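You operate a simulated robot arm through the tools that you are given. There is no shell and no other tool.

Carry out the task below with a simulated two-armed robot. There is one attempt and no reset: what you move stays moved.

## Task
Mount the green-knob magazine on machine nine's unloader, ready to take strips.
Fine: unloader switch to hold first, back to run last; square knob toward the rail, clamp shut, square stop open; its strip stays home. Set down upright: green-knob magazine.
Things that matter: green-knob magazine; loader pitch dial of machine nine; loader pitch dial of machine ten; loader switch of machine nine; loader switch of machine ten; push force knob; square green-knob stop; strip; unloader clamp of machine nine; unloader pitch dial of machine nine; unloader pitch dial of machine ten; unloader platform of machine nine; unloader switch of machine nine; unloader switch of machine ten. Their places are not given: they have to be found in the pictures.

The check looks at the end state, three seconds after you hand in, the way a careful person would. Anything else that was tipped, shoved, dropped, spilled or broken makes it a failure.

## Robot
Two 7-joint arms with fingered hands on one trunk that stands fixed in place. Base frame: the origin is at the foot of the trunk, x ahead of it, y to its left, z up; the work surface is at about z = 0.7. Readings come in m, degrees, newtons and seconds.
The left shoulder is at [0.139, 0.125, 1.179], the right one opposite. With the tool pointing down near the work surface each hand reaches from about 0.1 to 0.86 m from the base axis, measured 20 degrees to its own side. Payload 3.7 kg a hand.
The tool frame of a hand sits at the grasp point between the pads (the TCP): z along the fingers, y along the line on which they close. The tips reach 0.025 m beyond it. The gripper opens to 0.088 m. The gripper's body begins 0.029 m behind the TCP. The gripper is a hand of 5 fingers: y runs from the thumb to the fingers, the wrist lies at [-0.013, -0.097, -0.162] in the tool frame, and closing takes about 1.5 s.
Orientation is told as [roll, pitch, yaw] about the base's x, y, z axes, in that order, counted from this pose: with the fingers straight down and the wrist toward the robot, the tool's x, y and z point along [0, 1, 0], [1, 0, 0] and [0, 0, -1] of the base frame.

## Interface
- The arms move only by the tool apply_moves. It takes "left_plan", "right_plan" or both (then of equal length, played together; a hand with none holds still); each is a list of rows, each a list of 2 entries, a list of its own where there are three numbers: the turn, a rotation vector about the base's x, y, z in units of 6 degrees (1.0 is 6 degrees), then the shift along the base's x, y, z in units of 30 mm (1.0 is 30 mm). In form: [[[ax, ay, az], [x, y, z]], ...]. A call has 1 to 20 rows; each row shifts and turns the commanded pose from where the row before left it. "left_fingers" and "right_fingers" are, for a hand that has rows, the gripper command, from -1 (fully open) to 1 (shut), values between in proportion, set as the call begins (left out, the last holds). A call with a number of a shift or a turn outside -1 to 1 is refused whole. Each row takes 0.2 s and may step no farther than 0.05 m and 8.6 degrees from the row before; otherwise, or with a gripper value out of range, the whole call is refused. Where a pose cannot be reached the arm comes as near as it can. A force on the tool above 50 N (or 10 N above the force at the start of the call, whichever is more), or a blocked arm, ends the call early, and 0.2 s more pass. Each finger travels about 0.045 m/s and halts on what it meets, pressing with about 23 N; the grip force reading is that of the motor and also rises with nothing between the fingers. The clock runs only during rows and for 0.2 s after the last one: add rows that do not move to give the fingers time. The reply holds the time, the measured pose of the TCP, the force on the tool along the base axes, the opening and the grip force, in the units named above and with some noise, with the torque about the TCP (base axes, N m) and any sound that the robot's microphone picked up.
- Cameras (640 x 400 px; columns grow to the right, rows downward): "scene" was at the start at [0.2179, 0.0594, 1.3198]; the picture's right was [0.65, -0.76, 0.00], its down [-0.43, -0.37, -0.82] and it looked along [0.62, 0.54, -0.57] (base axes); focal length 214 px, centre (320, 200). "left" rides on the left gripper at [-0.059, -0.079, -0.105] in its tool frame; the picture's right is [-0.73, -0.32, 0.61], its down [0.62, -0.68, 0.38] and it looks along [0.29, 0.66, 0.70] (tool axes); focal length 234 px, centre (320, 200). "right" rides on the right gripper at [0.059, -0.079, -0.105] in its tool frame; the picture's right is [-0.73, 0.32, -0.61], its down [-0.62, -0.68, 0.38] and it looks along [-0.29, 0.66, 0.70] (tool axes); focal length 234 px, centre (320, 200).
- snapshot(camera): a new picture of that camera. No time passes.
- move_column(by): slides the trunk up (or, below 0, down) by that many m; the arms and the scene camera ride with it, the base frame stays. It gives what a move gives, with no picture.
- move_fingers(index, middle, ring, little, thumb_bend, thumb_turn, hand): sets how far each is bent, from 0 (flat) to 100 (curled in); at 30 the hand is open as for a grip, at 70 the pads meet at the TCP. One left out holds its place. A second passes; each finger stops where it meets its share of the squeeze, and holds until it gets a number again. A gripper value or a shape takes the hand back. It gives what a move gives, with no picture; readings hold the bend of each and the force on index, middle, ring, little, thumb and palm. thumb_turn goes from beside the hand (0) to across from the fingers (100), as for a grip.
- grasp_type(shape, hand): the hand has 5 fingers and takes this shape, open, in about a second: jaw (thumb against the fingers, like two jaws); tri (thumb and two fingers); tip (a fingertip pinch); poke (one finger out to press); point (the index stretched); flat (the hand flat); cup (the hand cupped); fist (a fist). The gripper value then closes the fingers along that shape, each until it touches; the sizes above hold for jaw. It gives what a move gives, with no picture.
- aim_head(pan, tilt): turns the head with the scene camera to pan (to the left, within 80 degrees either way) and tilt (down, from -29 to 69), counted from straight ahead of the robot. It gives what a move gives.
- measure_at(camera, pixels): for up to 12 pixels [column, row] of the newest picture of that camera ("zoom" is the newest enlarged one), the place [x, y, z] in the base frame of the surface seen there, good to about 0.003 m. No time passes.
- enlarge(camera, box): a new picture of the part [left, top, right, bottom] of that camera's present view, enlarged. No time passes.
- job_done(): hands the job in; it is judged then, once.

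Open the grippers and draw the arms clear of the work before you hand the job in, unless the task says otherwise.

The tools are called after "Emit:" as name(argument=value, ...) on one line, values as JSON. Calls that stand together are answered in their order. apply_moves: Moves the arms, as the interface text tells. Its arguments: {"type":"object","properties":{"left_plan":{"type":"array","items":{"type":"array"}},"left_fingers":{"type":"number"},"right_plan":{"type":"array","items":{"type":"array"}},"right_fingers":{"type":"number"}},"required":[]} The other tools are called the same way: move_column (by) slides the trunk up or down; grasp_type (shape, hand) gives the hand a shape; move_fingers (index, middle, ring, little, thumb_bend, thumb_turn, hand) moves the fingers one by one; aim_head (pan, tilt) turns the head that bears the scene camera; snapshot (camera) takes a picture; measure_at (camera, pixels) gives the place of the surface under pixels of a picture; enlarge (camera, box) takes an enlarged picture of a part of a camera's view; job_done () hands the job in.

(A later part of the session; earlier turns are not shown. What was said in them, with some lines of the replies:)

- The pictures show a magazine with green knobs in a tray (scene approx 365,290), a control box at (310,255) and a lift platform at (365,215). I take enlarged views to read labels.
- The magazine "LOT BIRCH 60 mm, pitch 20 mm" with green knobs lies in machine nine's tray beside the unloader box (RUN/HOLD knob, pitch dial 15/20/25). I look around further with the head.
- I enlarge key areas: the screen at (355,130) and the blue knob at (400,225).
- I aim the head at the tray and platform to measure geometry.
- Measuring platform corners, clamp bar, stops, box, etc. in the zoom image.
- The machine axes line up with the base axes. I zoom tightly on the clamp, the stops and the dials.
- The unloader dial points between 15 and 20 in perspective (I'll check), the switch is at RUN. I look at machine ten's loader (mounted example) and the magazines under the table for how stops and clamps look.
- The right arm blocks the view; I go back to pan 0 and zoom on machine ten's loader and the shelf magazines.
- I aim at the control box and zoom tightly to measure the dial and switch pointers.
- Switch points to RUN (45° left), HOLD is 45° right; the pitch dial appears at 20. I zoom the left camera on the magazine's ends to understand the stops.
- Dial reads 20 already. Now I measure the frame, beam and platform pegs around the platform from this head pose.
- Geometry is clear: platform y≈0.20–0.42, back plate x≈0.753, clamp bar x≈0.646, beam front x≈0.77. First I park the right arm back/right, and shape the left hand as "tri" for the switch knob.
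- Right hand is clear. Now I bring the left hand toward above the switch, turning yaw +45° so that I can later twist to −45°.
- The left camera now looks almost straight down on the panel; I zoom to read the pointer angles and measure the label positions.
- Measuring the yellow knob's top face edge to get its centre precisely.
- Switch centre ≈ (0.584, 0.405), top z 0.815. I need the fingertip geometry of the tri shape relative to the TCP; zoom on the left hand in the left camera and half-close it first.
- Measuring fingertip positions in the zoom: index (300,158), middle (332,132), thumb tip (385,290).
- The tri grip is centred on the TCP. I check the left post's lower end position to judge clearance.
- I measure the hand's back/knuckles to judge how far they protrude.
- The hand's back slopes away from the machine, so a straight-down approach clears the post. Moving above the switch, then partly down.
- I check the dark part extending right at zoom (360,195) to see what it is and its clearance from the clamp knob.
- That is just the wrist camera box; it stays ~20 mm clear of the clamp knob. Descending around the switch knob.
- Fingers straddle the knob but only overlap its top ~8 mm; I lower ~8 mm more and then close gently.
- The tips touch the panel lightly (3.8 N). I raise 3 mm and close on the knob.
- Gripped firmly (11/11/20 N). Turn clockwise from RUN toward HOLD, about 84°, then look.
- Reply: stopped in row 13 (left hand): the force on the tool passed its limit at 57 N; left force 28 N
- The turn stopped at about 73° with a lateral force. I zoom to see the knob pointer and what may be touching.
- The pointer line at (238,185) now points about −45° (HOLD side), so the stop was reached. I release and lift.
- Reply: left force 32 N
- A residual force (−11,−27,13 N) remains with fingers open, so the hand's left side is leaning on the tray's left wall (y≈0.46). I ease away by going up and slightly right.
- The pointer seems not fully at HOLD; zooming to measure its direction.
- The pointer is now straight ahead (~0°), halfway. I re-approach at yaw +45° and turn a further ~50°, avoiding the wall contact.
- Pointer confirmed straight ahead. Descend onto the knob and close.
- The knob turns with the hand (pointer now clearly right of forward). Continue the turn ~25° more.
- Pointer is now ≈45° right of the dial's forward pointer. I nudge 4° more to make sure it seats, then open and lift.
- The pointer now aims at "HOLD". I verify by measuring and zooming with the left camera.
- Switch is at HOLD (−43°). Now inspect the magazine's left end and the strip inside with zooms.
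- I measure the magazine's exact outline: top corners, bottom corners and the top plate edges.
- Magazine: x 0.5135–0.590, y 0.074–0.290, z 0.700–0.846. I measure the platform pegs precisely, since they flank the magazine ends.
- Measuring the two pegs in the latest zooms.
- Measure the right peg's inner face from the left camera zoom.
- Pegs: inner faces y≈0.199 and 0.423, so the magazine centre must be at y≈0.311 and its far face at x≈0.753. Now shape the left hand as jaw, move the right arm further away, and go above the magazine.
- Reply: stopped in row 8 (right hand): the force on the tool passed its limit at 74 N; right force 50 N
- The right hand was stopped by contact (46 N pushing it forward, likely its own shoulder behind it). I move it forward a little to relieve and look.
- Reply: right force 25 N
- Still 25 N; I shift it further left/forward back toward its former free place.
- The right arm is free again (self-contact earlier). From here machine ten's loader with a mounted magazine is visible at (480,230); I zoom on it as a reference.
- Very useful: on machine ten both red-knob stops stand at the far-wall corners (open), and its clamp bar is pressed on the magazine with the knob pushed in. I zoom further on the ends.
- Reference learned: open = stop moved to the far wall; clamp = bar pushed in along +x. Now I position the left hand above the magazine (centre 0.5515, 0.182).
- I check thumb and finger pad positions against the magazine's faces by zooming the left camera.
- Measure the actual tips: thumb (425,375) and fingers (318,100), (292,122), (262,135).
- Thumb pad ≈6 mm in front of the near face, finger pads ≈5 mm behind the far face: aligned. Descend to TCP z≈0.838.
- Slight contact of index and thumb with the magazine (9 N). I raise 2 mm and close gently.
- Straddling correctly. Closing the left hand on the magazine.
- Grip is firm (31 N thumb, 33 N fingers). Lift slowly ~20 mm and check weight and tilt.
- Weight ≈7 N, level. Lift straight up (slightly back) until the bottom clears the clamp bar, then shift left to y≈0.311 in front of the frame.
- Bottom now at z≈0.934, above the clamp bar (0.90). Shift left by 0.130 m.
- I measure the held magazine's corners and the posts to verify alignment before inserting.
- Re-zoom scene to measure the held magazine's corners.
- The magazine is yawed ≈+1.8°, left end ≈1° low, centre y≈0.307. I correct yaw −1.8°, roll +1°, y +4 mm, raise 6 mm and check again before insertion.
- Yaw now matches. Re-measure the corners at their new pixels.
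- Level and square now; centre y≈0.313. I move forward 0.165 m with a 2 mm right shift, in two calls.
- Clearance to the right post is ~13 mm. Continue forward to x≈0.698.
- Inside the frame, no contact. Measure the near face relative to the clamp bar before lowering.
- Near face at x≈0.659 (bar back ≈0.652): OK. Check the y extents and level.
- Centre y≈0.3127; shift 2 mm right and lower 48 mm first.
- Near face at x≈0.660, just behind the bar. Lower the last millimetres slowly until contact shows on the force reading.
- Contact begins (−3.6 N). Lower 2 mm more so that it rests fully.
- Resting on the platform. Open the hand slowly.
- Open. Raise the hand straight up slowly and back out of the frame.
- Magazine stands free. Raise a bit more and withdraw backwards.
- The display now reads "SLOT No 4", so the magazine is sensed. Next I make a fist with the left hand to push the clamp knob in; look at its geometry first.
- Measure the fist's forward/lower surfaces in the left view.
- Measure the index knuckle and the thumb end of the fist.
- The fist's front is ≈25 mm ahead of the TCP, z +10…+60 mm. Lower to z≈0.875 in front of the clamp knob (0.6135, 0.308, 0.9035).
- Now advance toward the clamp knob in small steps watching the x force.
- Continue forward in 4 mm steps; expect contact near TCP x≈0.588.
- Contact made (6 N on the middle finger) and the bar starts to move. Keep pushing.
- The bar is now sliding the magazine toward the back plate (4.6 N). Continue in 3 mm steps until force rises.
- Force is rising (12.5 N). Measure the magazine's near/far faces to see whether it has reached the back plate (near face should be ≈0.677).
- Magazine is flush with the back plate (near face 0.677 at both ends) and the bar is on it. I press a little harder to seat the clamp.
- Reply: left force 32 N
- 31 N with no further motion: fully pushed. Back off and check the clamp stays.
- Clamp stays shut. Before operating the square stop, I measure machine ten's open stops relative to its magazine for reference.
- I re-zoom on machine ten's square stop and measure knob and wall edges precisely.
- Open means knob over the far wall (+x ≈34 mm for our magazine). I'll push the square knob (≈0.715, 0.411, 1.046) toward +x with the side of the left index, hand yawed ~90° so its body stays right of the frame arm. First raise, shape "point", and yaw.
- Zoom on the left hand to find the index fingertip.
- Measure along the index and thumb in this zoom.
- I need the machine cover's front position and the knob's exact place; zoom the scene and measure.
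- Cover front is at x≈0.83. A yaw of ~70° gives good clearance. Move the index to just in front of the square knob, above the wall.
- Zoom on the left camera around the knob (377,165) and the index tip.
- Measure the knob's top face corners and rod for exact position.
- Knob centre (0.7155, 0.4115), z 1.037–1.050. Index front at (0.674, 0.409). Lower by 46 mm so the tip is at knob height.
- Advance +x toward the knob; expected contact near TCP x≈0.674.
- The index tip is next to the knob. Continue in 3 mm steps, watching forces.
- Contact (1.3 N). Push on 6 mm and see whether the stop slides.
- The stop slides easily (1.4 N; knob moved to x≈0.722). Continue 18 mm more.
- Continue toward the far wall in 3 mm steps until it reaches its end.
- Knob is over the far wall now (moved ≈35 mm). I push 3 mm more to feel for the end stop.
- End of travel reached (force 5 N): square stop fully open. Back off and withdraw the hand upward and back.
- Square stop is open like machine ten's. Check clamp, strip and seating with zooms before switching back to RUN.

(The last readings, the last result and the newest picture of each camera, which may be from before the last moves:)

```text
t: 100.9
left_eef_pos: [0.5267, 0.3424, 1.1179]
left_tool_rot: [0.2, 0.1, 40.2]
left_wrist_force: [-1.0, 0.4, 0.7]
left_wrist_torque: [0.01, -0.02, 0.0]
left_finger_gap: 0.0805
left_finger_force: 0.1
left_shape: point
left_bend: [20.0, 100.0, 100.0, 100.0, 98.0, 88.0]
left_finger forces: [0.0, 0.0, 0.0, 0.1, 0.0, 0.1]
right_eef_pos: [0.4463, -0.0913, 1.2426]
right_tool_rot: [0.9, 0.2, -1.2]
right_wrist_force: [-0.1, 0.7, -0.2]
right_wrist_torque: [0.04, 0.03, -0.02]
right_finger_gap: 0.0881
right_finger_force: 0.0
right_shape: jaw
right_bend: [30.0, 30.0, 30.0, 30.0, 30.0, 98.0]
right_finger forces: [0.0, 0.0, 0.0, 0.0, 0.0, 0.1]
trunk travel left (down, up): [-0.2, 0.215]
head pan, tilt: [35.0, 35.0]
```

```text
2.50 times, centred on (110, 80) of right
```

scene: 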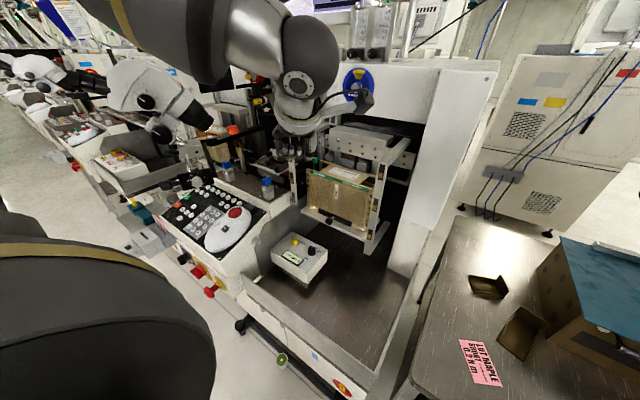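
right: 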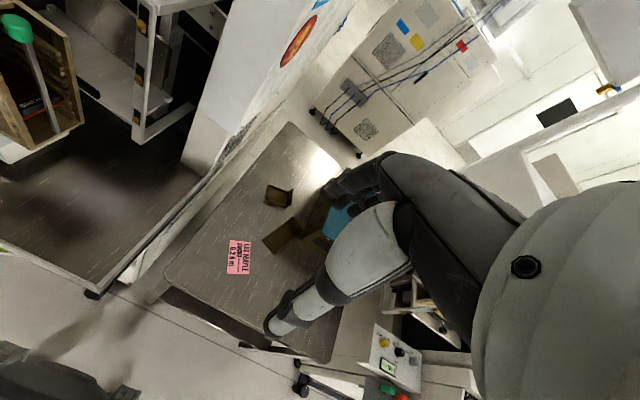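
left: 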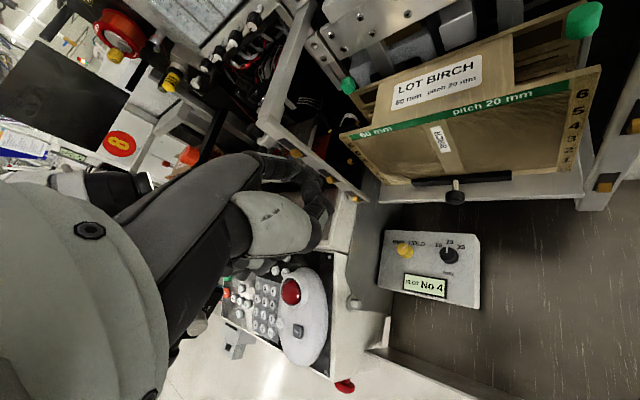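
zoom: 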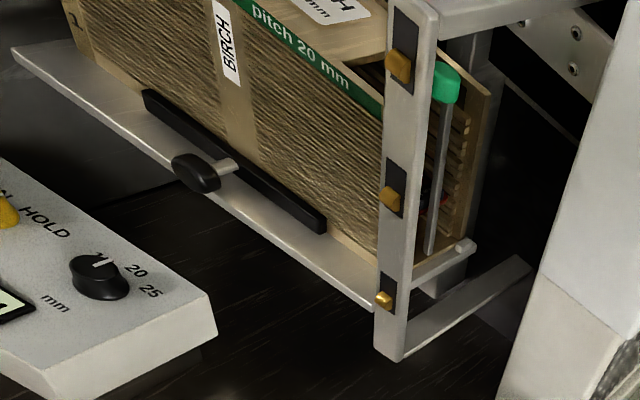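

All good: clamp on the face, knob open, dial 20, round stop still closed. Now shape "tri" and go back above the switch with yaw ≈ −5°.

Emit:
grasp_type(shape="tri", hand="left")

Emit:
apply_moves(left_plan=[[[0, 0, -0.75], [0, 0.21, -0.3]], [[0, 0, -0.75], [0, 0.21, -0.8]], [[0, 0, -0.75], [0.1, 0.21, -0.85]], [[0, 0, -0.75], [0.2, 0.21, -0.85]], [[0, 0, -0.75], [0.25, 0.21, -0.85]], [[0, 0, -0.75], [0.25, 0.21, -0.85]], [[0, 0, -0.75], [0.25, 0.21, -0.85]], [[0, 0, -0.75], [0.3, 0.21, -0.85]], [[0, 0, -0.75], [0.3, 0.21, -0.85]], [[0, 0, -0.75], [0.26, 0.21, -0.72]], [[0, 0, 0], [0, 0, 0]], [[0, 0, 0], [0, 0, 0]]], left_fingers=0)

Emit:
snapshot(camera="left")

Emit:
enlarge(camera="left", box=[300, 160, 480, 300])

```text
t: 101.8
left_eef_pos: [0.5265, 0.3424, 1.1182]
left_tool_rot: [0.2, 0.1, 40.4]
left_wrist_force: [0.0, -0.1, 0.2]
left_wrist_torque: [0.01, -0.03, 0.02]
left_finger_gap: 0.0876
left_finger_force: 0.1
left_shape: tri
left_bend: [30.0, 30.0, 99.0, 99.0, 30.0, 97.0]
left_finger forces: [0.0, 0.0, 0.0, 0.0, 0.1, 0.1]
right_eef_pos: [0.4465, -0.0912, 1.2412]
right_tool_rot: [1.0, 0.2, -1.4]
right_wrist_force: [-0.3, -0.1, 0.8]
right_wrist_torque: [-0.02, 0.0, 0.02]
right_finger_gap: 0.0876
right_finger_force: 0.1
right_shape: jaw
right_bend: [30.0, 30.0, 30.0, 30.0, 30.0, 98.0]
right_finger forces: [0.0, 0.1, 0.0, 0.0, 0.0, 0.0]
trunk travel left (down, up): [-0.2, 0.215]
head pan, tilt: [35.0, 35.0]
```

```text
t: 104.4
left_eef_pos: [0.5853, 0.406, 0.8835]
left_tool_rot: [0.2, 0.1, -4.8]
left_wrist_force: [0.6, -0.1, -1.0]
left_wrist_torque: [-0.02, 0.01, 0.0]
left_finger_gap: 0.0446
left_finger_force: 0.1
left_shape: tri
left_bend: [74.0, 44.0, 99.0, 99.0, 69.0, 100.0]
left_finger forces: [0.0, 0.0, 0.1, 0.0, 0.1, 0.0]
right_eef_pos: [0.4479, -0.0905, 1.2418]
right_tool_rot: [1.0, 0.2, -1.3]
right_wrist_force: [-0.3, -0.1, -0.2]
right_wrist_torque: [0.04, -0.03, -0.02]
right_finger_gap: 0.088
right_finger_force: 0.0
right_shape: jaw
right_bend: [30.0, 30.0, 30.0, 30.0, 30.0, 98.0]
right_finger forces: [0.1, 0.1, 0.1, 0.0, 0.0, 0.0]
trunk travel left (down, up): [-0.2, 0.215]
head pan, tilt: [35.0, 35.0]
```

```text
taken
```

left: 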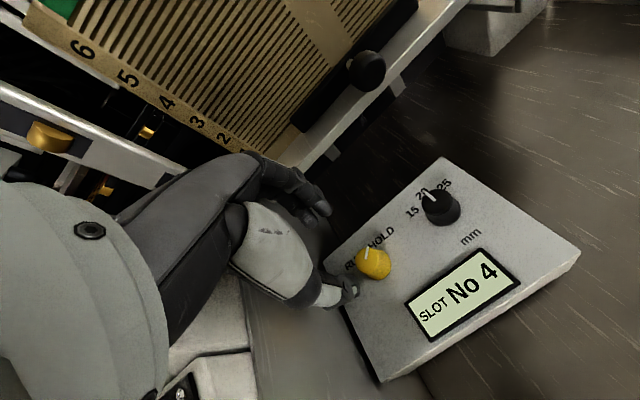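

```text
2.86 times, centred on (390, 230) of left
```

zoom: 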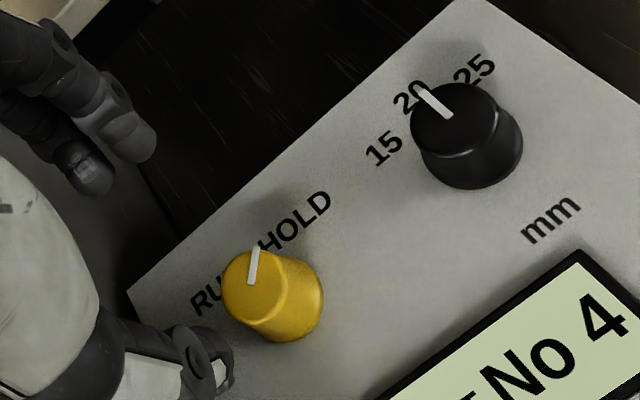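

Pointer still at HOLD. Descend onto the switch knob and grip.

Emit:
apply_moves(left_plan=[[[0, 0, 0], [-0.02, -0.02, -0.4]], [[0, 0, 0], [-0.02, 0, -0.4]], [[0, 0, 0], [0, 0, -0.4]], [[0, 0, 0], [0, 0, -0.4]], [[0, 0, 0], [0, 0, -0.33]], [[0, 0, 0], [0, 0, 0]]])

Emit:
apply_moves(left_plan=[[[0, 0, 0], [0, 0, 0]], [[0, 0, 0], [0, 0, 0]], [[0, 0, 0], [0, 0, 0]], [[0, 0, 0], [0, 0, 0]], [[0, 0, 0], [0, 0, 0]], [[0, 0, 0], [0, 0, 0]]], left_fingers=1)

Emit:
enlarge(camera="left", box=[250, 160, 410, 300])

```text
t: 105.8
left_eef_pos: [0.5826, 0.4051, 0.8267]
left_tool_rot: [0.2, 0.1, -4.7]
left_wrist_force: [0.7, 0.2, 0.7]
left_wrist_torque: [0.0, 0.0, -0.03]
left_finger_gap: 0.0444
left_finger_force: 0.1
left_shape: tri
left_bend: [74.0, 44.0, 99.0, 99.0, 69.0, 100.0]
left_finger forces: [0.0, 0.1, 0.0, 0.0, 0.0, 0.0]
right_eef_pos: [0.4462, -0.0904, 1.2434]
right_tool_rot: [1.0, 0.3, -1.3]
right_wrist_force: [-1.8, -0.3, -0.6]
right_wrist_torque: [0.0, -0.02, 0.05]
right_finger_gap: 0.0878
right_finger_force: 0.0
right_shape: jaw
right_bend: [30.0, 30.0, 30.0, 30.0, 30.0, 98.0]
right_finger forces: [0.0, 0.0, 0.0, 0.0, 0.0, 0.1]
trunk travel left (down, up): [-0.2, 0.215]
head pan, tilt: [35.0, 35.0]
```

```text
t: 107.2
left_eef_pos: [0.583, 0.4049, 0.8258]
left_tool_rot: [0.2, 0.1, -4.8]
left_wrist_force: [-0.4, -0.8, -1.2]
left_wrist_torque: [-0.03, -0.01, 0.01]
left_finger_gap: 0.016
left_finger_force: 23.2
left_shape: tri
left_bend: [73.0, 58.0, 100.0, 100.0, 75.0, 100.0]
left_finger forces: [9.8, 10.2, 0.0, 0.0, 20.2, 0.0]
right_eef_pos: [0.4477, -0.0918, 1.2418]
right_tool_rot: [1.1, 0.2, -1.3]
right_wrist_force: [0.6, 0.8, -0.4]
right_wrist_torque: [-0.02, -0.03, -0.04]
right_finger_gap: 0.0878
right_finger_force: 0.0
right_shape: jaw
right_bend: [30.0, 30.0, 30.0, 30.0, 30.0, 98.0]
right_finger forces: [0.0, 0.0, 0.0, 0.1, 0.1, 0.1]
trunk travel left (down, up): [-0.2, 0.215]
head pan, tilt: [35.0, 35.0]
```

```text
2.86 times, centred on (330, 230) of left
```

zoom: 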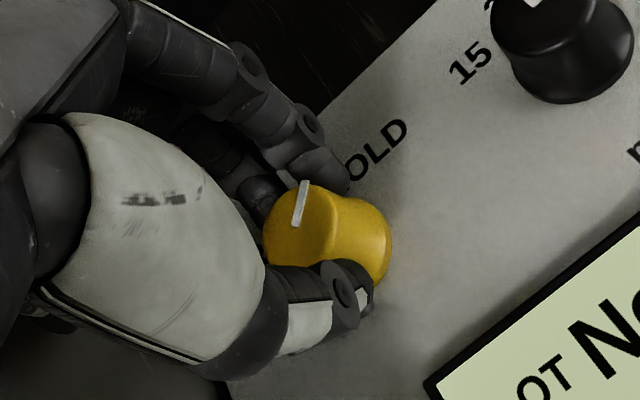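

Gripped. Turn counter-clockwise about 48° (first stage toward RUN).

Emit:
apply_moves(left_plan=[[[0, 0, 0.8], [0, 0, 0]], [[0, 0, 0.8], [0, 0, 0]], [[0, 0, 0.8], [0, 0, 0]], [[0, 0, 0.8], [0, 0, 0]], [[0, 0, 0.8], [0, 0, 0]], [[0, 0, 0.8], [0, 0, 0]], [[0, 0, 0.8], [0, 0, 0]], [[0, 0, 0.8], [0, 0, 0]], [[0, 0, 0.8], [0, 0, 0]], [[0, 0, 0.8], [0, 0, 0]], [[0, 0, 0], [0, 0, 0]]])

Emit:
enlarge(camera="left", box=[250, 160, 410, 300])

Emit:
snapshot(camera="scene")

```text
t: 109.6
left_eef_pos: [0.5834, 0.4034, 0.8276]
left_tool_rot: [0.2, 0.0, 43.3]
left_wrist_force: [2.9, -6.2, -2.9]
left_wrist_torque: [-0.12, -0.07, -0.03]
left_finger_gap: 0.0156
left_finger_force: 23.0
left_shape: tri
left_bend: [73.0, 59.0, 100.0, 100.0, 74.0, 100.0]
left_finger forces: [11.6, 8.8, 0.0, 0.0, 21.9, 0.0]
right_eef_pos: [0.4474, -0.0915, 1.2411]
right_tool_rot: [1.1, 0.3, -1.2]
right_wrist_force: [-0.3, 0.7, -0.9]
right_wrist_torque: [0.02, 0.01, 0.01]
right_finger_gap: 0.0879
right_finger_force: 0.1
right_shape: jaw
right_bend: [30.0, 30.0, 30.0, 30.0, 30.0, 98.0]
right_finger forces: [0.0, 0.0, 0.0, 0.0, 0.1, 0.0]
trunk travel left (down, up): [-0.2, 0.215]
head pan, tilt: [35.0, 35.0]
```

```text
2.86 times, centred on (330, 230) of left
```

zoom: 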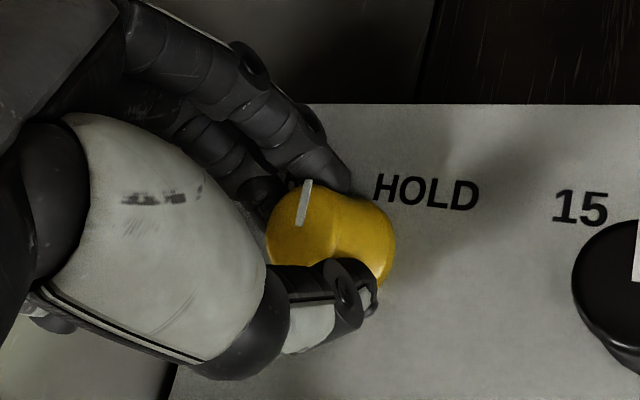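

```text
taken
```

scene: 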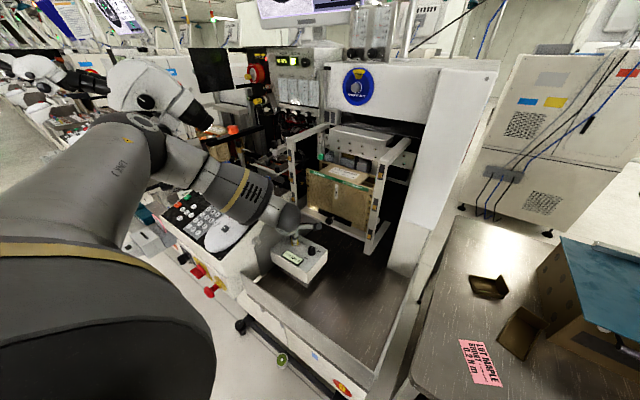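

The knob followed (pointer ≈ straight ahead). Release, lift, rotate the hand back and regrip for the second half.

Emit:
apply_moves(left_plan=[[[0, 0, 0], [0, 0, 0]], [[0, 0, 0], [0, 0, 0]], [[0, 0, 0], [0, 0, 0]], [[0, 0, 0], [0, 0, 0]], [[0, 0, 0], [0, 0, 0]]], left_fingers=0)

Emit:
apply_moves(left_plan=[[[0, 0, 0], [0, 0, 0.5]], [[0, 0, 0], [0, 0, 0.8]], [[0, 0, -0.8], [0, 0, 0.6]], [[0, 0, -0.9], [0, 0, 0]], [[0, 0, -0.9], [0, 0, 0]], [[0, 0, -0.9], [0, 0, 0]], [[0, 0, -0.9], [0, 0, 0]], [[0, 0, -0.9], [0, 0, 0]], [[0, 0, -0.9], [0, 0, 0]], [[0, 0, -0.9], [0, 0, 0]], [[0, 0, -0.9], [0, 0, 0]], [[0, 0, 0], [0, 0, 0]], [[0, 0, 0], [0, 0, 0]]])

Emit:
snapshot(camera="left")

```text
t: 110.8
left_eef_pos: [0.5827, 0.4054, 0.8262]
left_tool_rot: [0.2, 0.1, 43.3]
left_wrist_force: [-0.1, -0.1, 1.1]
left_wrist_torque: [-0.01, 0.0, 0.01]
left_finger_gap: 0.0436
left_finger_force: 0.1
left_shape: tri
left_bend: [74.0, 45.0, 99.0, 99.0, 70.0, 100.0]
left_finger forces: [0.0, 0.0, 0.1, 0.0, 0.0, 0.0]
right_eef_pos: [0.4477, -0.0901, 1.2422]
right_tool_rot: [1.0, 0.2, -1.4]
right_wrist_force: [0.1, 0.2, 0.1]
right_wrist_torque: [-0.01, -0.01, -0.03]
right_finger_gap: 0.0879
right_finger_force: 0.1
right_shape: jaw
right_bend: [30.0, 30.0, 30.0, 30.0, 30.0, 98.0]
right_finger forces: [0.0, 0.0, 0.1, 0.0, 0.1, 0.1]
trunk travel left (down, up): [-0.2, 0.215]
head pan, tilt: [35.0, 35.0]
```

```text
t: 113.6
left_eef_pos: [0.583, 0.4047, 0.8835]
left_tool_rot: [0.2, 0.3, -4.9]
left_wrist_force: [-0.6, 0.4, 0.3]
left_wrist_torque: [-0.01, 0.03, -0.01]
left_finger_gap: 0.0435
left_finger_force: 0.1
left_shape: tri
left_bend: [74.0, 45.0, 99.0, 99.0, 70.0, 100.0]
left_finger forces: [0.0, 0.1, 0.0, 0.0, 0.0, 0.1]
right_eef_pos: [0.4466, -0.0908, 1.2426]
right_tool_rot: [1.0, 0.1, -1.3]
right_wrist_force: [0.0, -0.3, 0.1]
right_wrist_torque: [-0.01, 0.03, 0.01]
right_finger_gap: 0.0879
right_finger_force: 0.1
right_shape: jaw
right_bend: [30.0, 30.0, 30.0, 30.0, 30.0, 98.0]
right_finger forces: [0.0, 0.1, 0.0, 0.0, 0.1, 0.1]
trunk travel left (down, up): [-0.2, 0.215]
head pan, tilt: [35.0, 35.0]
```

```text
taken
```

left: 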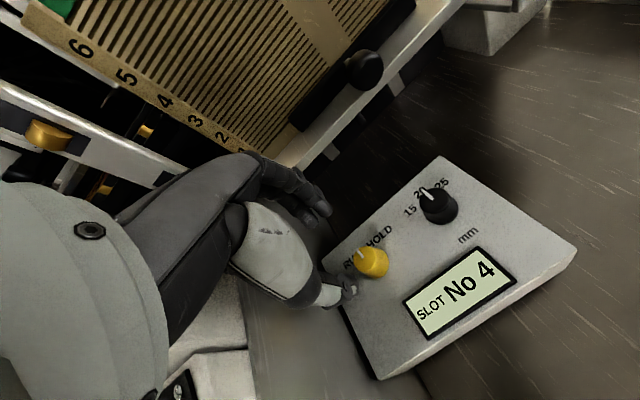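

The pointer is halfway (straight ahead). Descend again, grip and turn the second half to RUN.

Emit:
apply_moves(left_plan=[[[0, 0, 0], [0.02, 0.01, -0.4]], [[0, 0, 0], [0, 0, -0.4]], [[0, 0, 0], [0, 0, -0.4]], [[0, 0, 0], [0, 0, -0.4]], [[0, 0, 0], [0, 0, -0.3]], [[0, 0, 0], [0, 0, 0]]])

Emit:
apply_moves(left_plan=[[[0, 0, 0], [0, 0, 0]], [[0, 0, 0], [0, 0, 0]], [[0, 0, 0], [0, 0, 0]], [[0, 0, 0], [0, 0, 0]], [[0, 0, 0], [0, 0, 0]], [[0, 0, 0], [0, 0, 0]]], left_fingers=1)

Emit:
apply_moves(left_plan=[[[0, 0, 0.8], [0, 0, 0]], [[0, 0, 0.8], [0, 0, 0]], [[0, 0, 0.8], [0, 0, 0]], [[0, 0, 0.8], [0, 0, 0]], [[0, 0, 0.8], [0, 0, 0]], [[0, 0, 0.8], [0, 0, 0]], [[0, 0, 0.8], [0, 0, 0]], [[0, 0, 0.8], [0, 0, 0]], [[0, 0, 0], [0, 0, 0]]])

Emit:
enlarge(camera="left", box=[250, 160, 410, 300])

```text
t: 115.0
left_eef_pos: [0.5816, 0.4044, 0.8274]
left_tool_rot: [0.1, 0.1, -4.7]
left_wrist_force: [-0.7, -0.8, 0.0]
left_wrist_torque: [0.02, -0.03, -0.02]
left_finger_gap: 0.0439
left_finger_force: 0.2
left_shape: tri
left_bend: [74.0, 45.0, 99.0, 99.0, 70.0, 100.0]
left_finger forces: [0.1, 0.0, 0.0, 0.1, 0.0, 0.0]
right_eef_pos: [0.4469, -0.091, 1.2428]
right_tool_rot: [1.0, 0.2, -1.3]
right_wrist_force: [0.0, 0.7, 0.3]
right_wrist_torque: [0.01, 0.0, 0.02]
right_finger_gap: 0.0875
right_finger_force: 0.0
right_shape: jaw
right_bend: [30.0, 30.0, 30.0, 30.0, 30.0, 98.0]
right_finger forces: [0.1, 0.0, 0.0, 0.2, 0.0, 0.1]
trunk travel left (down, up): [-0.2, 0.215]
head pan, tilt: [35.0, 35.0]
```

```text
t: 116.4
left_eef_pos: [0.5827, 0.4043, 0.8265]
left_tool_rot: [0.2, 0.1, -4.8]
left_wrist_force: [-0.8, -0.3, -1.0]
left_wrist_torque: [-0.04, -0.03, -0.03]
left_finger_gap: 0.0158
left_finger_force: 23.2
left_shape: tri
left_bend: [73.0, 59.0, 100.0, 100.0, 75.0, 100.0]
left_finger forces: [9.9, 10.3, 0.1, 0.0, 20.1, 0.0]
right_eef_pos: [0.4467, -0.0901, 1.2419]
right_tool_rot: [0.9, 0.2, -1.3]
right_wrist_force: [0.0, -0.1, -1.4]
right_wrist_torque: [0.03, 0.0, 0.02]
right_finger_gap: 0.0879
right_finger_force: 0.0
right_shape: jaw
right_bend: [30.0, 30.0, 30.0, 30.0, 30.0, 98.0]
right_finger forces: [0.0, 0.0, 0.0, 0.0, 0.0, 0.0]
trunk travel left (down, up): [-0.2, 0.215]
head pan, tilt: [35.0, 35.0]
```

```text
t: 118.4
left_eef_pos: [0.5842, 0.4041, 0.8267]
left_tool_rot: [0.3, 0.1, 33.7]
left_wrist_force: [-1.6, -6.1, -2.3]
left_wrist_torque: [-0.05, 0.0, -0.06]
left_finger_gap: 0.0153
left_finger_force: 22.3
left_shape: tri
left_bend: [73.0, 59.0, 100.0, 100.0, 74.0, 100.0]
left_finger forces: [11.0, 9.3, 0.0, 0.0, 23.3, 0.0]
right_eef_pos: [0.4462, -0.0912, 1.2425]
right_tool_rot: [1.0, 0.3, -1.3]
right_wrist_force: [0.5, 0.5, -0.4]
right_wrist_torque: [-0.01, 0.0, -0.02]
right_finger_gap: 0.0882
right_finger_force: 0.0
right_shape: jaw
right_bend: [30.0, 30.0, 30.0, 30.0, 30.0, 98.0]
right_finger forces: [0.0, 0.0, 0.1, 0.0, 0.0, 0.0]
trunk travel left (down, up): [-0.2, 0.215]
head pan, tilt: [35.0, 35.0]
```

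```text
2.86 times, centred on (330, 230) of left
```

zoom: 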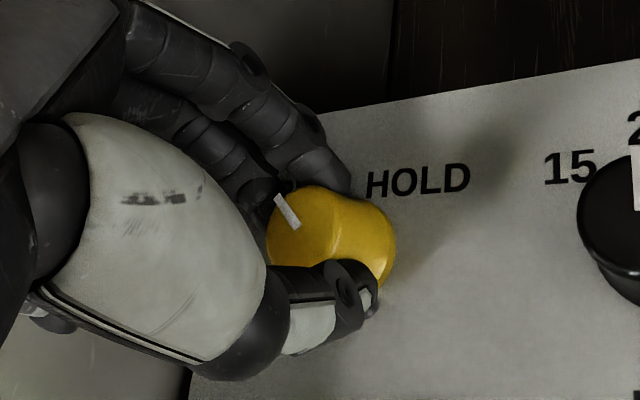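

Pointer now well toward RUN. Turn another ~8° to reach the RUN detent.

Emit:
apply_moves(left_plan=[[[0, 0, 0.7], [0, 0, 0]], [[0, 0, 0.6], [0, 0, 0]], [[0, 0, 0], [0, 0, 0]]])

Emit:
enlarge(camera="left", box=[250, 160, 410, 300])

```text
t: 119.2
left_eef_pos: [0.5834, 0.404, 0.826]
left_tool_rot: [0.2, 0.1, 41.5]
left_wrist_force: [-1.2, -7.7, -1.1]
left_wrist_torque: [-0.13, 0.02, -0.06]
left_finger_gap: 0.0154
left_finger_force: 23.3
left_shape: tri
left_bend: [73.0, 59.0, 100.0, 100.0, 74.0, 100.0]
left_finger forces: [10.5, 8.4, 0.0, 0.0, 24.2, 0.0]
right_eef_pos: [0.4469, -0.0926, 1.2421]
right_tool_rot: [1.0, 0.2, -1.3]
right_wrist_force: [-0.5, -0.8, 0.1]
right_wrist_torque: [-0.06, -0.01, 0.03]
right_finger_gap: 0.0878
right_finger_force: 0.0
right_shape: jaw
right_bend: [30.0, 30.0, 30.0, 30.0, 30.0, 98.0]
right_finger forces: [0.0, 0.0, 0.0, 0.1, 0.0, 0.0]
trunk travel left (down, up): [-0.2, 0.215]
head pan, tilt: [35.0, 35.0]
```

```text
2.86 times, centred on (330, 230) of left
```

zoom: 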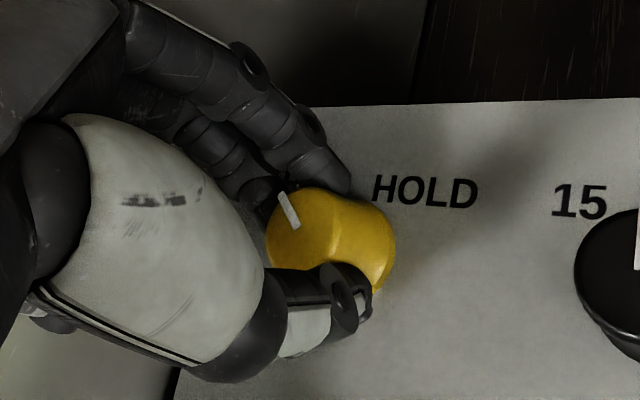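

This matches the starting RUN look. Release, lift and verify.

Emit:
apply_moves(left_plan=[[[0, 0, 0], [0, 0, 0]], [[0, 0, 0], [0, 0, 0]], [[0, 0, 0], [0, 0, 0]], [[0, 0, 0], [0, 0, 0]], [[0, 0, 0], [0, 0, 0]]], left_fingers=0)

Emit:
apply_moves(left_plan=[[[0, 0, 0], [0, 0, 0.5]], [[0, 0, 0], [0, 0, 0.8]], [[0, 0, 0], [0, 0, 0.8]], [[0, 0, 0], [-0.5, -0.2, 0.9]], [[0, 0, 0], [-0.6, -0.2, 0.9]], [[0, 0, 0], [-0.6, 0, 0.9]], [[0, 0, 0], [-0.6, 0, 0.9]], [[0, 0, 0], [0, 0, 0]]])

Emit:
snapshot(camera="left")

Emit:
enlarge(camera="left", box=[360, 190, 520, 310])

```text
t: 120.4
left_eef_pos: [0.584, 0.4046, 0.8253]
left_tool_rot: [0.1, 0.1, 41.5]
left_wrist_force: [-0.2, -0.3, 0.4]
left_wrist_torque: [-0.01, 0.04, 0.04]
left_finger_gap: 0.0434
left_finger_force: 0.1
left_shape: tri
left_bend: [74.0, 45.0, 99.0, 99.0, 70.0, 100.0]
left_finger forces: [0.0, 0.1, 0.0, 0.1, 0.1, 0.0]
right_eef_pos: [0.4463, -0.0912, 1.2423]
right_tool_rot: [1.0, 0.2, -1.2]
right_wrist_force: [0.5, -0.1, 0.0]
right_wrist_torque: [0.0, -0.01, 0.03]
right_finger_gap: 0.0878
right_finger_force: 0.1
right_shape: jaw
right_bend: [30.0, 30.0, 30.0, 30.0, 30.0, 98.0]
right_finger forces: [0.0, 0.1, 0.0, 0.0, 0.0, 0.0]
trunk travel left (down, up): [-0.2, 0.215]
head pan, tilt: [35.0, 35.0]
```

```text
t: 122.2
left_eef_pos: [0.5158, 0.3927, 0.9981]
left_tool_rot: [0.4, 0.2, 41.4]
left_wrist_force: [0.2, 0.0, -0.7]
left_wrist_torque: [-0.02, 0.0, -0.04]
left_finger_gap: 0.0435
left_finger_force: 0.1
left_shape: tri
left_bend: [74.0, 45.0, 99.0, 99.0, 70.0, 100.0]
left_finger forces: [0.1, 0.1, 0.0, 0.0, 0.0, 0.0]
right_eef_pos: [0.4474, -0.0909, 1.2421]
right_tool_rot: [1.0, 0.2, -1.3]
right_wrist_force: [-0.6, -0.2, 0.1]
right_wrist_torque: [-0.01, 0.03, 0.0]
right_finger_gap: 0.0879
right_finger_force: 0.1
right_shape: jaw
right_bend: [30.0, 30.0, 30.0, 30.0, 30.0, 98.0]
right_finger forces: [0.0, 0.0, 0.0, 0.0, 0.1, 0.0]
trunk travel left (down, up): [-0.2, 0.215]
head pan, tilt: [35.0, 35.0]
```

```text
taken
```

left: 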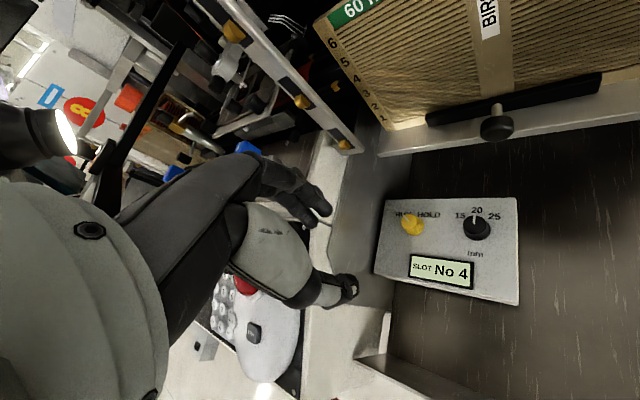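

```text
3.33 times, centred on (440, 250) of left
```

zoom: 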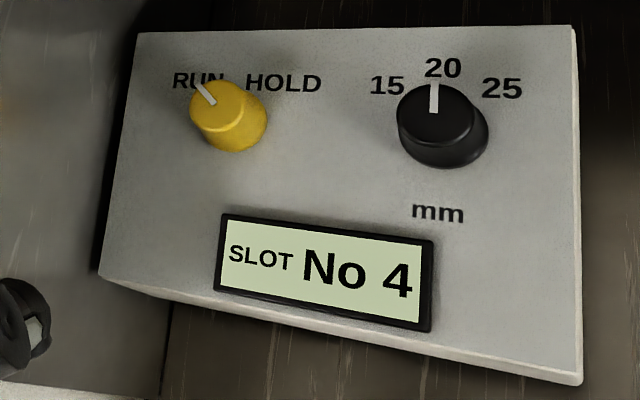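

Pointer is on RUN. Verify by measuring its direction and compare.

Emit:
measure_at(camera="zoom", pixels=[[196, 86], [213, 105], [217, 112], [434, 85], [434, 110], [222, 100]])

Emit:
enlarge(camera="left", box=[385, 200, 445, 245])

```text
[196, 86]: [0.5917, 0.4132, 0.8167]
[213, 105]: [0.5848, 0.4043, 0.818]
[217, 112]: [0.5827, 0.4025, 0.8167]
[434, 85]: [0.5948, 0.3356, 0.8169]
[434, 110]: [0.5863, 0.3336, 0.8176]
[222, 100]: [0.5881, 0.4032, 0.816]
```

```text
8.89 times, centred on (415, 222) of left
```

zoom: 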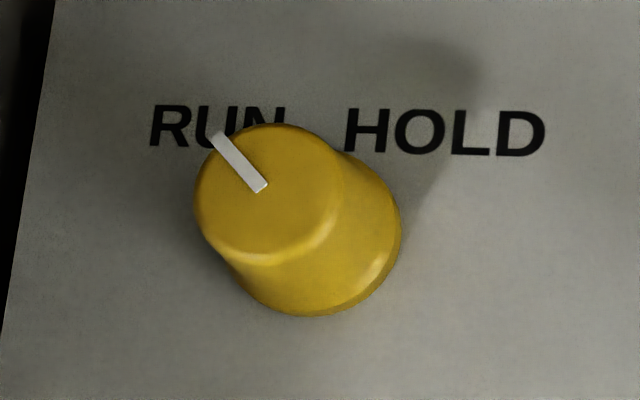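

Switch is at RUN (≈50° left, as at the start). Withdraw the left arm to its starting area with the hand open.

Emit:
apply_moves(left_plan=[[[0, 0, 0], [-0.3, 0, 0.8]], [[0, 0, 0], [-0.3, 0, 0.9]], [[0, 0, -0.5], [-0.5, 0, 0.9]], [[0, 0, -0.7], [-0.6, 0.1, 0.9]], [[0, 0, -0.7], [-0.6, 0.1, 0.9]], [[0, 0, -0.7], [-0.7, 0.1, 0.9]], [[0, 0, -0.7], [-0.7, 0.15, 0.9]], [[0, 0, -0.7], [-0.7, 0.15, 0.9]], [[0, 0, -0.7], [-0.7, 0.15, 0.5]], [[0, 0, -0.7], [-0.7, 0.15, 0]], [[0, 0, -0.7], [-0.7, 0.15, 0]], [[0, 0, -0.5], [-0.5, 0.1, 0]], [[0, 0, 0], [0, 0, 0]], [[0, 0, 0], [0, 0, 0]]], left_fingers=-1)

Emit:
snapshot(camera="left")

Emit:
snapshot(camera="scene")

```text
t: 125.2
left_eef_pos: [0.3039, 0.4276, 1.2266]
left_tool_rot: [0.2, 0.0, 1.8]
left_wrist_force: [-0.4, -1.2, 0.6]
left_wrist_torque: [0.01, 0.0, -0.04]
left_finger_gap: 0.0876
left_finger_force: 0.1
left_shape: tri
left_bend: [30.0, 30.0, 99.0, 99.0, 30.0, 98.0]
left_finger forces: [0.0, 0.0, 0.0, 0.0, 0.0, 0.1]
right_eef_pos: [0.4473, -0.092, 1.2417]
right_tool_rot: [1.1, 0.2, -1.4]
right_wrist_force: [-0.1, 0.0, 0.9]
right_wrist_torque: [0.02, 0.03, 0.01]
right_finger_gap: 0.0879
right_finger_force: 0.0
right_shape: jaw
right_bend: [30.0, 30.0, 30.0, 30.0, 30.0, 98.0]
right_finger forces: [0.0, 0.0, 0.0, 0.1, 0.0, 0.0]
trunk travel left (down, up): [-0.2, 0.215]
head pan, tilt: [35.0, 35.0]
```

```text
taken
```

left: 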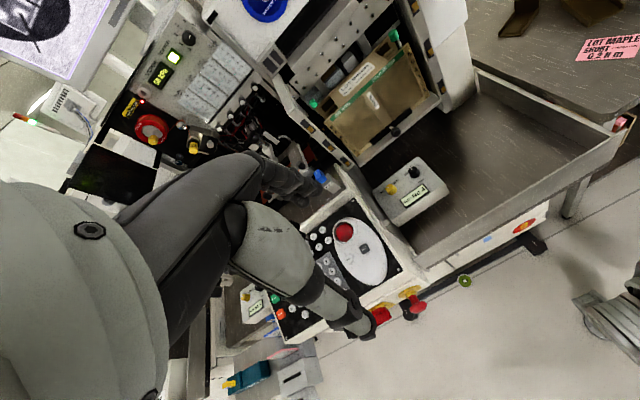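

```text
taken
```

scene: 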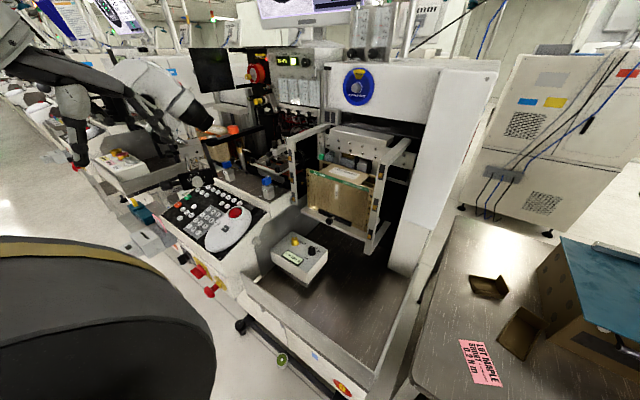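

Arms are clear. Final zooms on the mounted magazine, stops, clamp, panel, and machine screen.

Emit:
enlarge(camera="scene", box=[280, 115, 410, 250])

Emit:
enlarge(camera="scene", box=[260, 225, 340, 285])

Emit:
enlarge(camera="left", box=[290, 20, 440, 170])

Emit:
enlarge(camera="right", box=[0, 0, 220, 160])

```text
2.96 times, centred on (345, 182) of scene
```

zoom: 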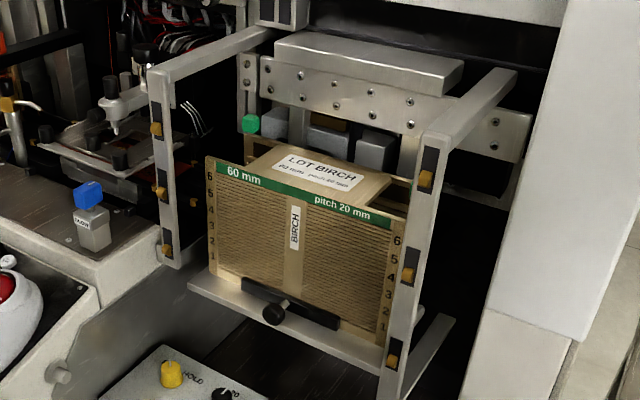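

```text
6.67 times, centred on (300, 255) of scene
```

zoom: 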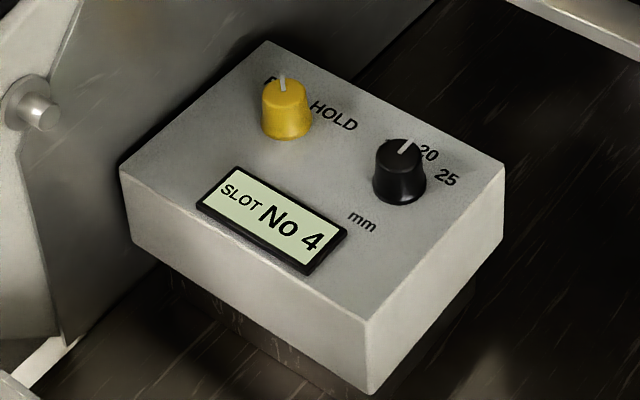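

```text
2.67 times, centred on (365, 95) of left
```

zoom: 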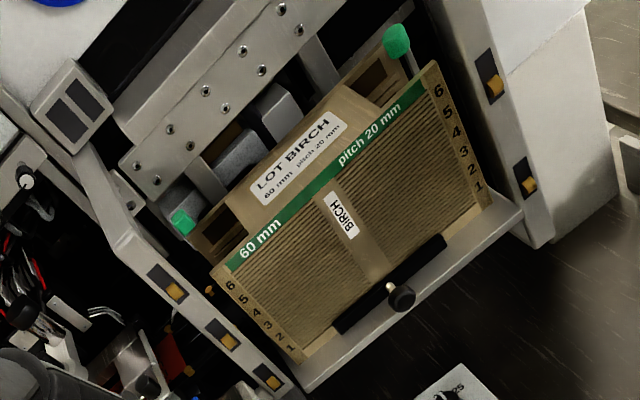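

```text
2.50 times, centred on (110, 80) of right
```

zoom: 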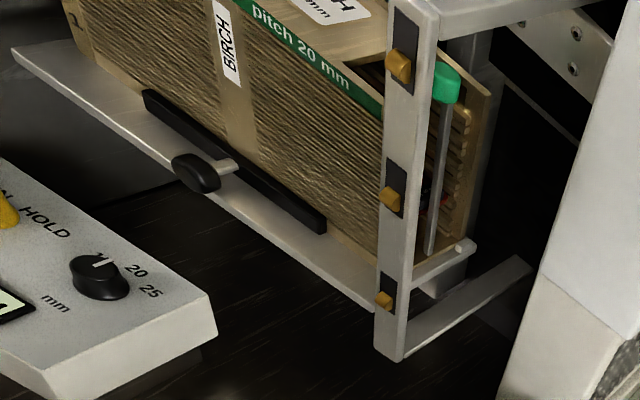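

Everything looks right. A last look at the bonder's screen for alarms.

Emit:
aim_head(pan=42, tilt=5)

Emit:
snapshot(camera="scene")

Emit:
enlarge(camera="scene", box=[320, 70, 440, 180])

```text
t: 126.2
left_eef_pos: [0.3049, 0.4278, 1.2263]
left_tool_rot: [0.3, 0.1, 2.0]
left_wrist_force: [0.3, -0.1, -0.1]
left_wrist_torque: [0.0, 0.0, 0.01]
left_finger_gap: 0.0878
left_finger_force: 0.1
left_shape: tri
left_bend: [30.0, 30.0, 99.0, 99.0, 30.0, 98.0]
left_finger forces: [0.0, 0.1, 0.1, 0.0, 0.0, 0.0]
right_eef_pos: [0.4482, -0.0914, 1.2413]
right_tool_rot: [1.2, 0.5, -1.5]
right_wrist_force: [0.1, 0.3, -0.5]
right_wrist_torque: [0.0, 0.04, 0.0]
right_finger_gap: 0.0877
right_finger_force: 0.1
right_shape: jaw
right_bend: [30.0, 30.0, 30.0, 30.0, 30.0, 98.0]
right_finger forces: [0.0, 0.0, 0.0, 0.0, 0.1, 0.0]
trunk travel left (down, up): [-0.2, 0.215]
head pan, tilt: [42.0, 5.0]
```

```text
taken
```

scene: 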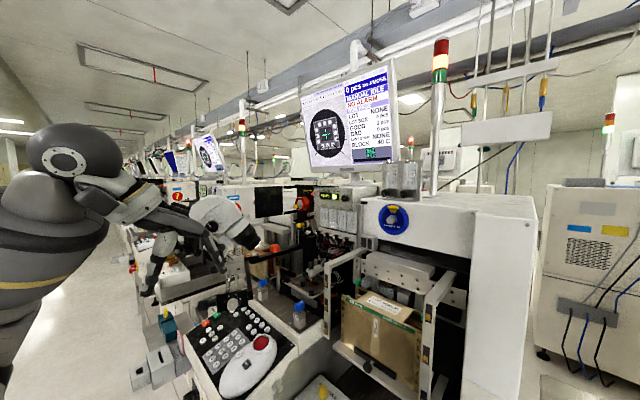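

```text
3.64 times, centred on (380, 125) of scene
```

zoom: 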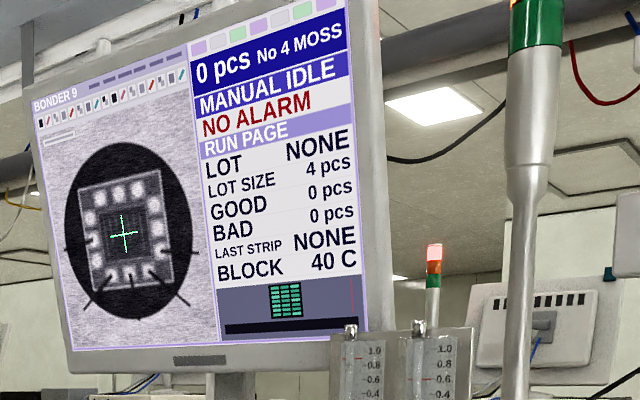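

The bonder's screen shows "NO ALARM". The magazine stands upright on the platform, the clamp is shut, the square stop is open toward the rail, the dial reads 20 and the switch is back at RUN. Both hands are open and clear, so I hand the job in.

Emit:
job_done()

```text
The job is handed in.
```

The green-knob magazine is mounted on machine nine's unloader and the job is handed in. I have not seen the result of the check.

- **Switch:** I set the unloader switch to HOLD first and turned it back to RUN last. The first turn to HOLD stopped halfway, so I re-gripped and finished it before touching the magazine.
- **Magazine:** It stands upright on the platform against the back plate, with the square knob toward the rail.
- **Clamp:** It is shut on the magazine's front face and stayed put after I let go.
- **Stops:** The square stop is pushed fully open to its end of travel. The round stop is still closed.
- **Strip:** I opened the square stop only after the magazine was clamped. The last close view of the right end still showed the strip there, but I did not get a clear look at it from the rail end afterwards.
- **Pitch dial:** The unloader dial already read 20, which matches the magazine, so I left it alone.

After I set the magazine down, the unloader display changed from "SLOT none" to "SLOT No 4". Machine nine's screen shows no alarm.

Two unplanned contacts happened. The left hand leaned on the tray's left wall during the first turn of the switch. The right arm also bumped something while parking, most likely itself. I saw nothing shifted from either.

Both hands are open and clear. I did not touch machine ten.
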